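You operate a simulated robot arm through the tools that you are given. There is no shell and no other tool. Be economical: measure what you need, move in short steps, check, and stop when the job is done.

The job below is to be done with a simulated robot arm. You get a single attempt, and the scene is never put back.

## Task
Take the flanged stub from the packing table top and put it in the blue parts tray.

It is judged by the outcome, as a careful person would: the job done as asked, and still so three seconds after it is handed in. It fails if anything else is knocked over, pushed out of place, dropped, spilled or broken.

## Robot
A 6-joint arm with a two-finger parallel gripper, fixed in place. Base frame: the origin is at the foot of the arm, x ahead of it, y to its left, z up; the work surface is at about z = 0. Units: m, rad, N and s.
With the tool pointing down near the work surface it reaches from about 0.16 to 0.42 m from the base axis. Its first joint turns from -1.152 to 1.152 rad. Payload 1.57 kg.
Tool frame: the origin (TCP) lies between the finger pads and is the grasp point; the fingertips stand 0.03 m ahead of it; z points along the fingers, y is the line along which they close. The gripper opens to 0.08 m. The fingers are 0.017 m wide and 0.012 m thick; the gripper's body (0.04 by 0.082 m) begins 0.08 m behind the TCP.
Orientation is that of the tool frame in the base frame, as a unit quaternion [x, y, z, w]. With the fingers straight down and closing along the base's y, the tool's x points along the base's -x, its y along +y and its z along -z.

## Interface
- The arm moves only by the tool move_arm. Its argument "targets" is a list of rows, each a list of 5 numbers: the shift along the tool's x, y, z in units of 20 mm (1.0 is 20 mm), then the turn about the tool's z in units of 8 degrees (1.0 is 8 degrees), then the finger opening in m, from 0 to 0.08. In form: [[x, y, z, spin, fingers], ...]. A call has 1 to 8 rows; each row shifts and turns the commanded pose from where the row before left it, along the tool's axes as they then stand. A call with a number of a shift or a turn outside -1 to 1 is refused whole. Each row takes 0.2 s and may step no farther than 0.05 m and 0.15 rad from the row before; otherwise, or with a gripper value out of range, the whole call is refused. Where a pose cannot be reached the arm comes as near as it can. A force on the tool above 40 N (or 10 N above the force at the start of the call, whichever is more), or a blocked arm, ends the call early, and 0.2 s more pass. The fingers move at their own pace (about 0.153 m/s each) and stop on an object; they squeeze with about 22 N. The grip force told is the motor's: it shows also when the fingers shut on nothing. Time passes only in rows, and 0.2 s behind the last, so rows that do not move let the fingers close. The reply holds the time, the measured pose of the TCP, the force on the tool along the base axes, the opening and the grip force, in the units named above and with some noise.
- Cameras (640 x 400 px; columns grow to the right, rows downward): "scene" is fixed at [0.0545, -0.3336, 0.4229]; the picture's right is [0.78, -0.63, 0.00], its down [-0.38, -0.46, -0.80] and it looks along [0.50, 0.62, -0.60] (base axes); focal length 322 px, centre (320, 200). "wrist" rides on the gripper at [-0.032, 0, -0.078] in the tool frame; the picture's right is [0.00, -1.00, 0.00], its down [0.97, 0.00, -0.24] and it looks along [0.24, 0.00, 0.97] (tool axes); focal length 218 px, centre (320, 200). There is no depth. A picture from a camera that has moved, and an enlarged one, comes with that camera's place and axes in the base frame and with its lens.
- snapshot(camera): a new picture of that camera. The clock stands still meanwhile.
- zoom(camera, box): a new picture of the part [left, top, right, bottom] of that camera's present view, enlarged. The clock stands still meanwhile.
- finish_job(): hands the job in; it is judged then, once.

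Go step by step. Nothing tells you positions but the pictures and the camera data: compare them with the known pose of the tool, close in by small moves and look again before you grip or let go. The budget is 90 turns and 42 pictures, counting those below and the enlarged ones. Unless the task says otherwise, let go and move clear before handing in, and close with one line.

The tools are called after "Emit:" by a JSON object that holds its "api" and its "payload". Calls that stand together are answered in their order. move_arm: Moves the arm, as the interface text tells. Its arguments: {"type":"object","properties":{"targets":{"type":"array","items":{"type":"array","items":{"type":"number"}}}},"required":["targets"]} The other tools are called the same way: snapshot (camera) takes a picture; zoom (camera, box) takes an enlarged picture of a part of a camera's view; finish_job () hands the job in.

At the start:

```text
time: 0.0
eef_pos: [0.2767, 0.0378, 0.2129]
tool_rot: [0.0, 1.0, 0.001, 0.0]
force: [-0.2, -0.4, 0.0]
width: 0.0799
gripper_force: 0.1
```

scene: 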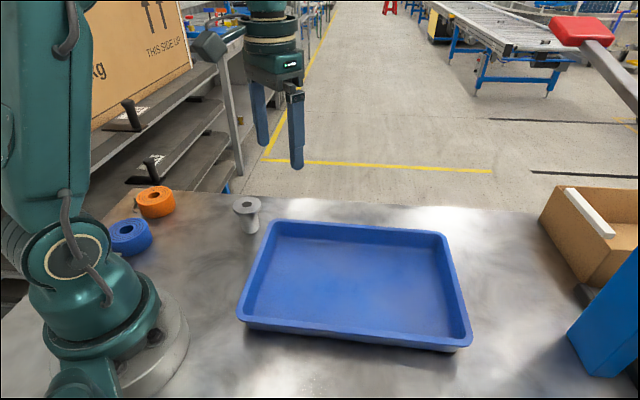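
wrist: 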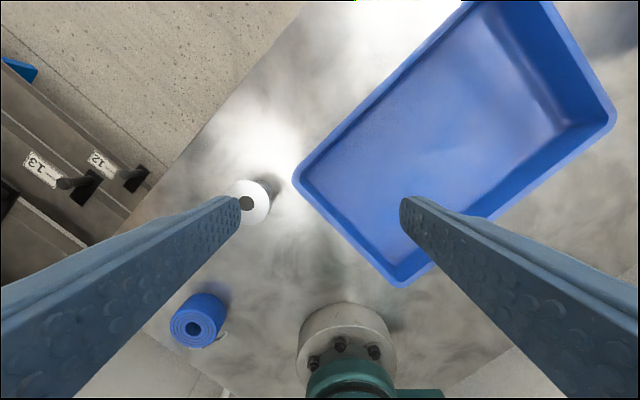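

I see the flanged stub standing at roughly (0.245, 0.111), flange up, next to the tray's near-left corner. I'll enlarge both views to measure it.

Emit:
{"api": "zoom", "payload": {"camera": "scene", "box": [200, 180, 320, 255]}}

Emit:
{"api": "zoom", "payload": {"camera": "wrist", "box": [200, 140, 360, 240]}}

```text
5.33 times, centred on (260, 218) of scene
camera zoom: at [0.0545, -0.3336, 0.4229], right [0.78, -0.63, 0.0], down [-0.38, -0.46, -0.8], along [0.5, 0.62, -0.6], focal length 1716 px, centre (640, 107)
```

zoom: 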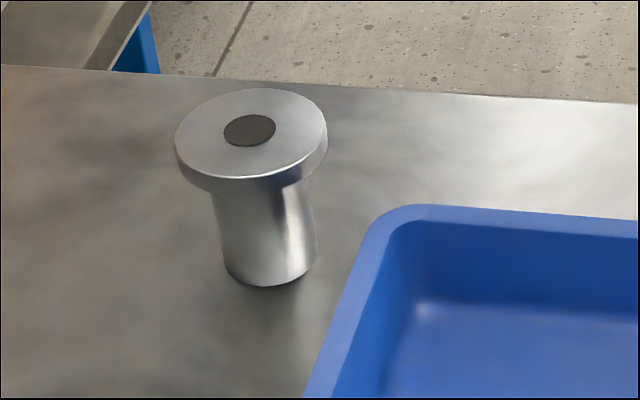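

```text
4.00 times, centred on (280, 190) of wrist
camera zoom: at [0.3086, 0.0381, 0.2922], right [0.0, -1.0, 0.0], down [-0.97, 0.0, 0.24], along [-0.24, 0.0, -0.97], focal length 873 px, centre (480, 240)
```

zoom: 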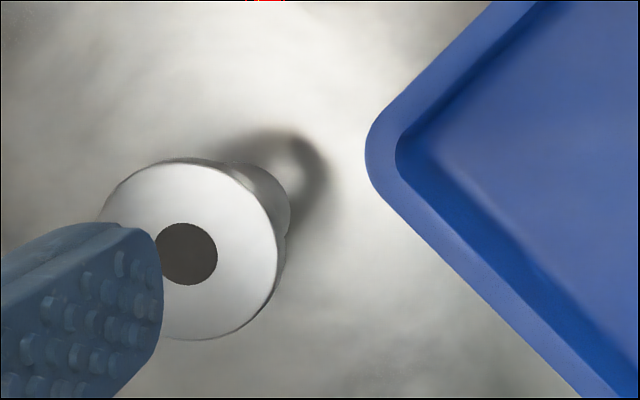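

The stub's flange is about 50 mm across, with its top at z≈0.055 and its centre near (0.245, 0.120). Closing along y clears the tray corner, so I'll move above it and check.

Emit:
{"api": "move_arm", "payload": {"targets": [[0.4, 1, 0, 0, 0.08], [0.4, 1, 0, 0, 0.08], [0.4, 1, 0, 0, 0.08], [0.4, 1, 0, 0, 0.08], [0, 0.1, 1, 0, 0.08], [0, 0, 1, 0, 0.08], [0, 0, 1, 0, 0.08], [0, 0, 1, 0, 0.08]]}}

Emit:
{"api": "snapshot", "payload": {"camera": "wrist"}}

Emit:
{"api": "zoom", "payload": {"camera": "scene", "box": [170, 120, 330, 245]}}

```text
time: 1.8
eef_pos: [0.2442, 0.1217, 0.1341]
tool_rot: [0.0, 1.0, 0.0, 0.0]
force: [0.6, -0.1, -0.5]
width: 0.0802
gripper_force: 0.0
```

```text
37 pictures are left
camera wrist: at [0.2756, 0.1209, 0.2129], right [0.0, -1.0, 0.0], down [-0.97, 0.0, 0.24], along [-0.24, 0.0, -0.97], focal length 218 px, centre (320, 200)
```

wrist: 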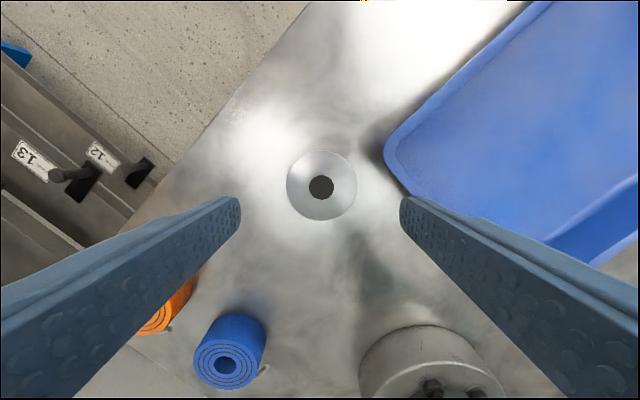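

```text
3.20 times, centred on (250, 182) of scene
camera zoom: at [0.0545, -0.3336, 0.4229], right [0.78, -0.63, 0.0], down [-0.38, -0.46, -0.8], along [0.5, 0.62, -0.6], focal length 1030 px, centre (544, 256)
```

zoom: 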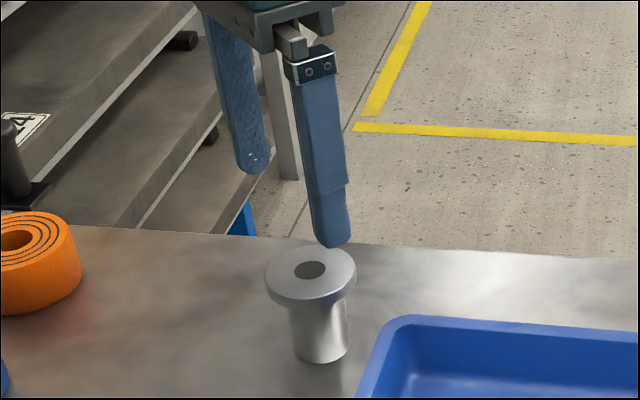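

The stub is centred between the fingers to within about 3 mm, and nothing is in the fingers' path. I'll descend to flange height with a small correction, then close.

Emit:
{"api": "move_arm", "payload": {"targets": [[-0.15, -0.08, 1, 0, 0.08], [0, 0, 1, 0, 0.08], [0, 0, 1, 0, 0.08], [0, 0, 0.8, 0, 0.08], [0, 0, 0.5, 0, 0.08]]}}

Emit:
{"api": "zoom", "payload": {"camera": "scene", "box": [170, 120, 330, 245]}}

Emit:
{"api": "snapshot", "payload": {"camera": "wrist"}}

```text
time: 3.0
eef_pos: [0.2486, 0.1199, 0.0485]
tool_rot: [-0.001, 1.0, 0.001, 0.0]
force: [-0.4, -0.3, 0.1]
width: 0.0803
gripper_force: 0.0
```

```text
3.20 times, centred on (250, 182) of scene
camera zoom: at [0.0545, -0.3336, 0.4229], right [0.78, -0.63, 0.0], down [-0.38, -0.46, -0.8], along [0.5, 0.62, -0.6], focal length 1030 px, centre (544, 256)
```

zoom: 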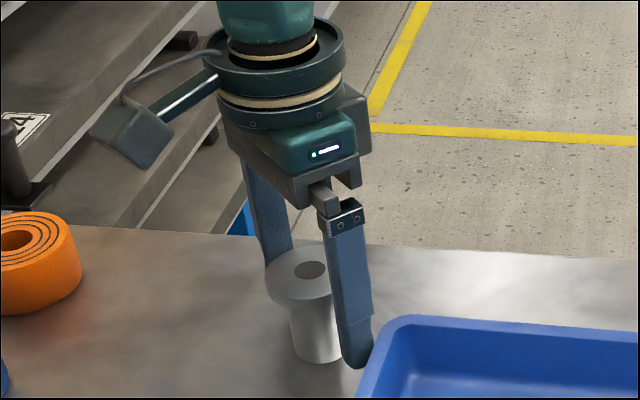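

```text
34 pictures are left
camera wrist: at [0.2796, 0.1195, 0.1265], right [0.0, -1.0, 0.0], down [-0.97, 0.0, 0.24], along [-0.24, 0.0, -0.97], focal length 218 px, centre (320, 200)
```

wrist: 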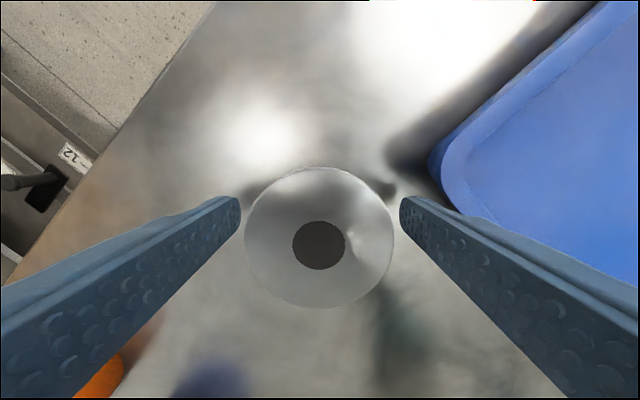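

The flange sits between the pads. A 2.5 mm shift in x will centre it, and then I'll close.

Emit:
{"api": "move_arm", "payload": {"targets": [[0.13, 0, 0, 0, 0.08], [0, 0, 0, 0, 0.05], [0, 0, 0, 0, 0.035], [0, 0, 0, 0, 0.035], [0, 0, 0, 0, 0.035]]}}

Emit:
{"api": "zoom", "payload": {"camera": "scene", "box": [170, 120, 330, 245]}}

```text
time: 4.2
eef_pos: [0.2471, 0.1204, 0.0481]
tool_rot: [0.001, 1.0, 0.001, 0.0]
force: [0.0, 1.5, 0.4]
width: 0.0508
gripper_force: 22.5
```

```text
3.20 times, centred on (250, 182) of scene
camera zoom: at [0.0545, -0.3336, 0.4229], right [0.78, -0.63, 0.0], down [-0.38, -0.46, -0.8], along [0.5, 0.62, -0.6], focal length 1030 px, centre (544, 256)
```

zoom: 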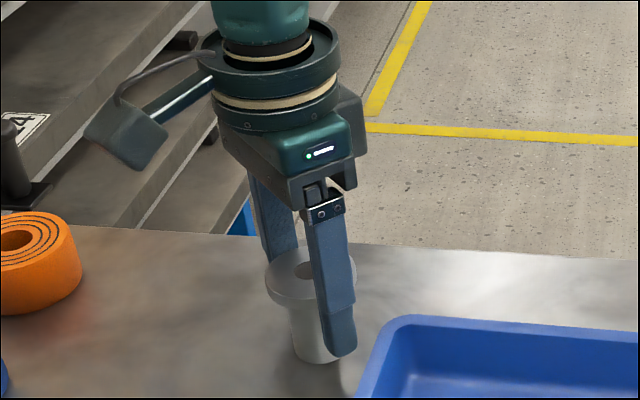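

The fingers hold the flange (50.8 mm opening, 22 N). Next I'll lift straight up in short steps and check the grip.

Emit:
{"api": "move_arm", "payload": {"targets": [[0, 0, -0.3, 0, 0.035], [0, 0, -0.5, 0, 0.035], [0, 0, -0.7, 0, 0.035], [0, 0, -0.8, 0, 0.035], [0, 0, -0.8, 0, 0.035], [0, 0, -0.8, 0, 0.035], [0, 0, -0.4, 0, 0.035]]}}

Emit:
{"api": "snapshot", "payload": {"camera": "scene"}}

```text
time: 5.8
eef_pos: [0.2459, 0.1199, 0.1332]
tool_rot: [0.0, 1.0, 0.0, 0.0]
force: [-0.6, 0.8, -2.5]
width: 0.051
gripper_force: 22.3
```

```text
32 pictures are left
```

scene: 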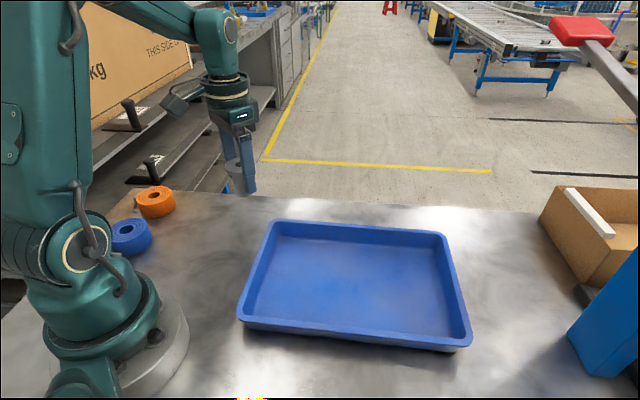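

The stub is lifted and secure. I'll carry it level to above the tray's middle, near (0.298, -0.075).

Emit:
{"api": "move_arm", "payload": {"targets": [[-0.2, -0.5, 0, 0, 0.035], [-0.25, -0.8, 0, 0, 0.035], [-0.25, -0.9, 0, 0, 0.035], [-0.25, -0.9, 0, 0, 0.035], [-0.25, -0.9, 0, 0, 0.035], [-0.25, -0.9, 0, 0, 0.035], [-0.25, -0.9, 0, 0, 0.035]]}}

Emit:
{"api": "move_arm", "payload": {"targets": [[-0.25, -0.9, 0, 0, 0.035], [-0.25, -0.9, 0, 0, 0.035], [-0.2, -0.9, 0, 0, 0.035], [-0.1, -0.7, 0, 0, 0.035], [-0.1, -0.4, 0, 0, 0.035], [0, 0, 0, 0, 0.035]]}}

Emit:
{"api": "snapshot", "payload": {"camera": "scene"}}

Emit:
{"api": "snapshot", "payload": {"camera": "wrist"}}

```text
time: 7.4
eef_pos: [0.2791, 0.0023, 0.1341]
tool_rot: [0.0, 1.0, 0.001, 0.0]
force: [-0.5, 0.5, -2.3]
width: 0.0506
gripper_force: 22.2
```

```text
time: 8.8
eef_pos: [0.2977, -0.0728, 0.134]
tool_rot: [0.0, 1.0, 0.002, 0.0]
force: [-0.3, -0.1, -1.9]
width: 0.0507
gripper_force: 22.5
```

```text
31 pictures are left
```

scene: 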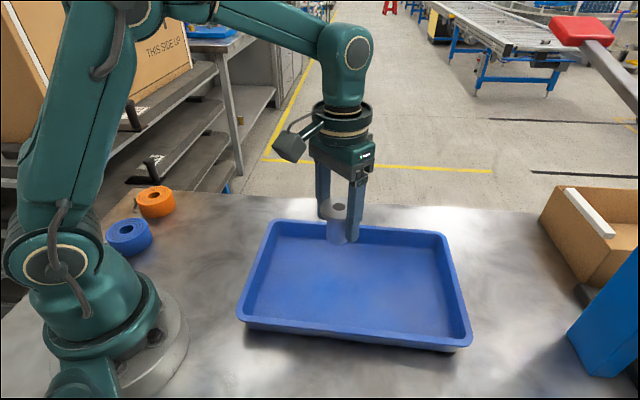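

```text
30 pictures are left
camera wrist: at [0.3291, -0.073, 0.2121], right [0.0, -1.0, 0.0], down [-0.97, 0.0, 0.24], along [-0.24, 0.0, -0.97], focal length 218 px, centre (320, 200)
```

wrist: 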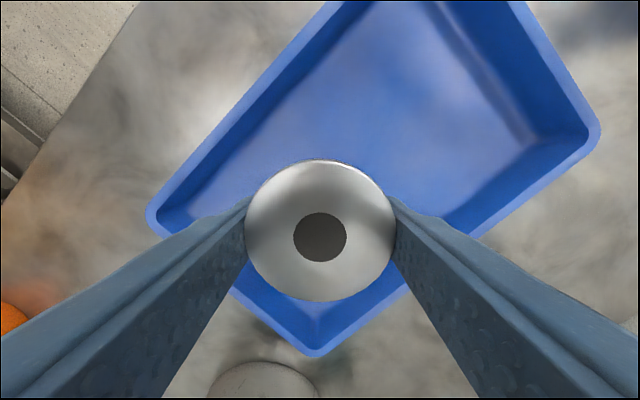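

The stub hangs over open tray floor, well away from every wall. I'll lower it to just above the floor and check.

Emit:
{"api": "move_arm", "payload": {"targets": [[0, 0, 0.6, 0, 0.035], [0, 0, 0.9, 0, 0.035], [0, 0, 0.9, 0, 0.035], [0, 0, 0.8, 0, 0.035], [0, 0, 0.4, 0, 0.035], [0, 0, 0.1, 0, 0.035]]}}

Emit:
{"api": "zoom", "payload": {"camera": "scene", "box": [240, 180, 440, 305]}}

```text
time: 10.2
eef_pos: [0.2971, -0.0733, 0.0605]
tool_rot: [0.0, 1.0, 0.0, 0.0]
force: [0.3, 1.5, -3.0]
width: 0.0507
gripper_force: 21.7
```

```text
3.20 times, centred on (340, 242) of scene
camera zoom: at [0.0545, -0.3336, 0.4229], right [0.78, -0.63, 0.0], down [-0.38, -0.46, -0.8], along [0.5, 0.62, -0.6], focal length 1030 px, centre (256, 64)
```

zoom: 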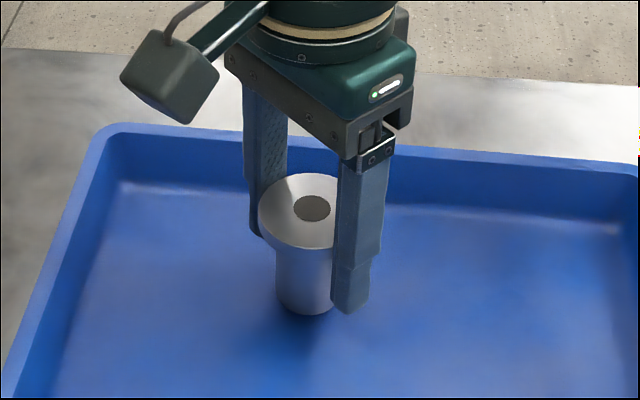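

The stub is just above the tray floor. I'll lower it in millimetre-sized steps, watching the force for contact.

Emit:
{"api": "move_arm", "payload": {"targets": [[0, 0, 0.1, 0, 0.035], [0, 0, 0.1, 0, 0.035], [0, 0, 0.08, 0, 0.035]]}}

```text
time: 11.0
eef_pos: [0.2996, -0.0726, 0.0526]
tool_rot: [-0.001, 1.0, 0.0, 0.0]
force: [0.1, -0.5, -2.7]
width: 0.0509
gripper_force: 22.5
```

There is no contact yet, so I'll continue down in 1 mm steps.

Emit:
{"api": "move_arm", "payload": {"targets": [[0, 0, 0.05, 0, 0.035], [0, 0, 0.05, 0, 0.035]]}}

Emit:
{"api": "zoom", "payload": {"camera": "scene", "box": [280, 220, 400, 295]}}

```text
time: 11.6
eef_pos: [0.2973, -0.0728, 0.0527]
tool_rot: [0.0, 1.0, 0.0, 0.0]
force: [-1.1, 1.0, 5.2]
width: 0.0507
gripper_force: 22.1
```

```text
5.33 times, centred on (340, 258) of scene
camera zoom: at [0.0545, -0.3335, 0.4229], right [0.78, -0.63, 0.0], down [-0.38, -0.46, -0.8], along [0.5, 0.62, -0.6], focal length 1716 px, centre (213, -107)
```

zoom: 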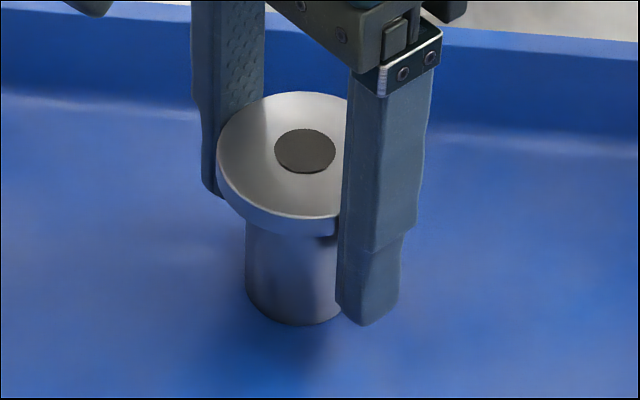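

The force turned upward (+5 N), so the stub is resting on the tray floor. I'll open the fingers slowly in place, then rise.

Emit:
{"api": "move_arm", "payload": {"targets": [[0, 0, 0, 0, 0.054], [0, 0, 0, 0, 0.06], [0, 0, 0, 0, 0.08], [0, 0, 0, 0, 0.08]]}}

Emit:
{"api": "snapshot", "payload": {"camera": "wrist"}}

```text
time: 12.6
eef_pos: [0.2982, -0.0728, 0.0531]
tool_rot: [0.0, 1.0, 0.001, 0.0]
force: [0.1, -0.2, -0.3]
width: 0.0799
gripper_force: 0.0
```

```text
27 pictures are left
camera wrist: at [0.3289, -0.0732, 0.1305], right [0.0, -1.0, 0.0], down [-0.97, 0.0, 0.24], along [-0.24, 0.0, -0.97], focal length 218 px, centre (320, 200)
```

wrist: 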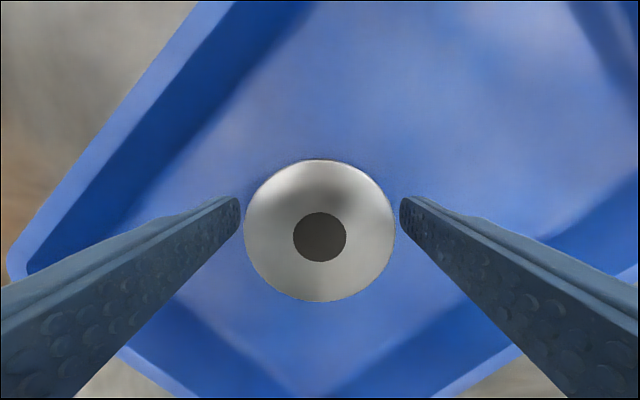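

The stub stands free between the open fingers. I'll rise straight up and check.

Emit:
{"api": "move_arm", "payload": {"targets": [[0, 0, -0.4, 0, 0.08], [0, 0, -0.7, 0, 0.08], [0, 0, -0.9, 0, 0.08], [0, 0, -1, 0, 0.08], [0, 0, -1, 0, 0.08], [0, 0, -1, 0, 0.08], [0, 0, -0.5, 0, 0.08]]}}

Emit:
{"api": "snapshot", "payload": {"camera": "scene"}}

```text
time: 14.2
eef_pos: [0.2961, -0.0741, 0.1625]
tool_rot: [0.001, 1.0, 0.0, 0.0]
force: [-0.8, 0.4, -0.2]
width: 0.0802
gripper_force: 0.1
```

```text
26 pictures are left
```

scene: 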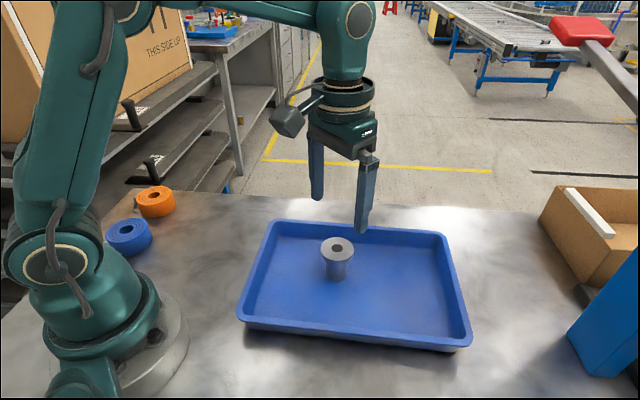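

The stub stands upright in the blue tray, the gripper is clear, and nothing else has moved, so I'm handing in.

Emit:
{"api": "finish_job", "payload": {}}

```text
The job is handed in.
```

The flanged stub is standing upright in the blue parts tray; the gripper has let go and moved clear, and nothing else was disturbed.
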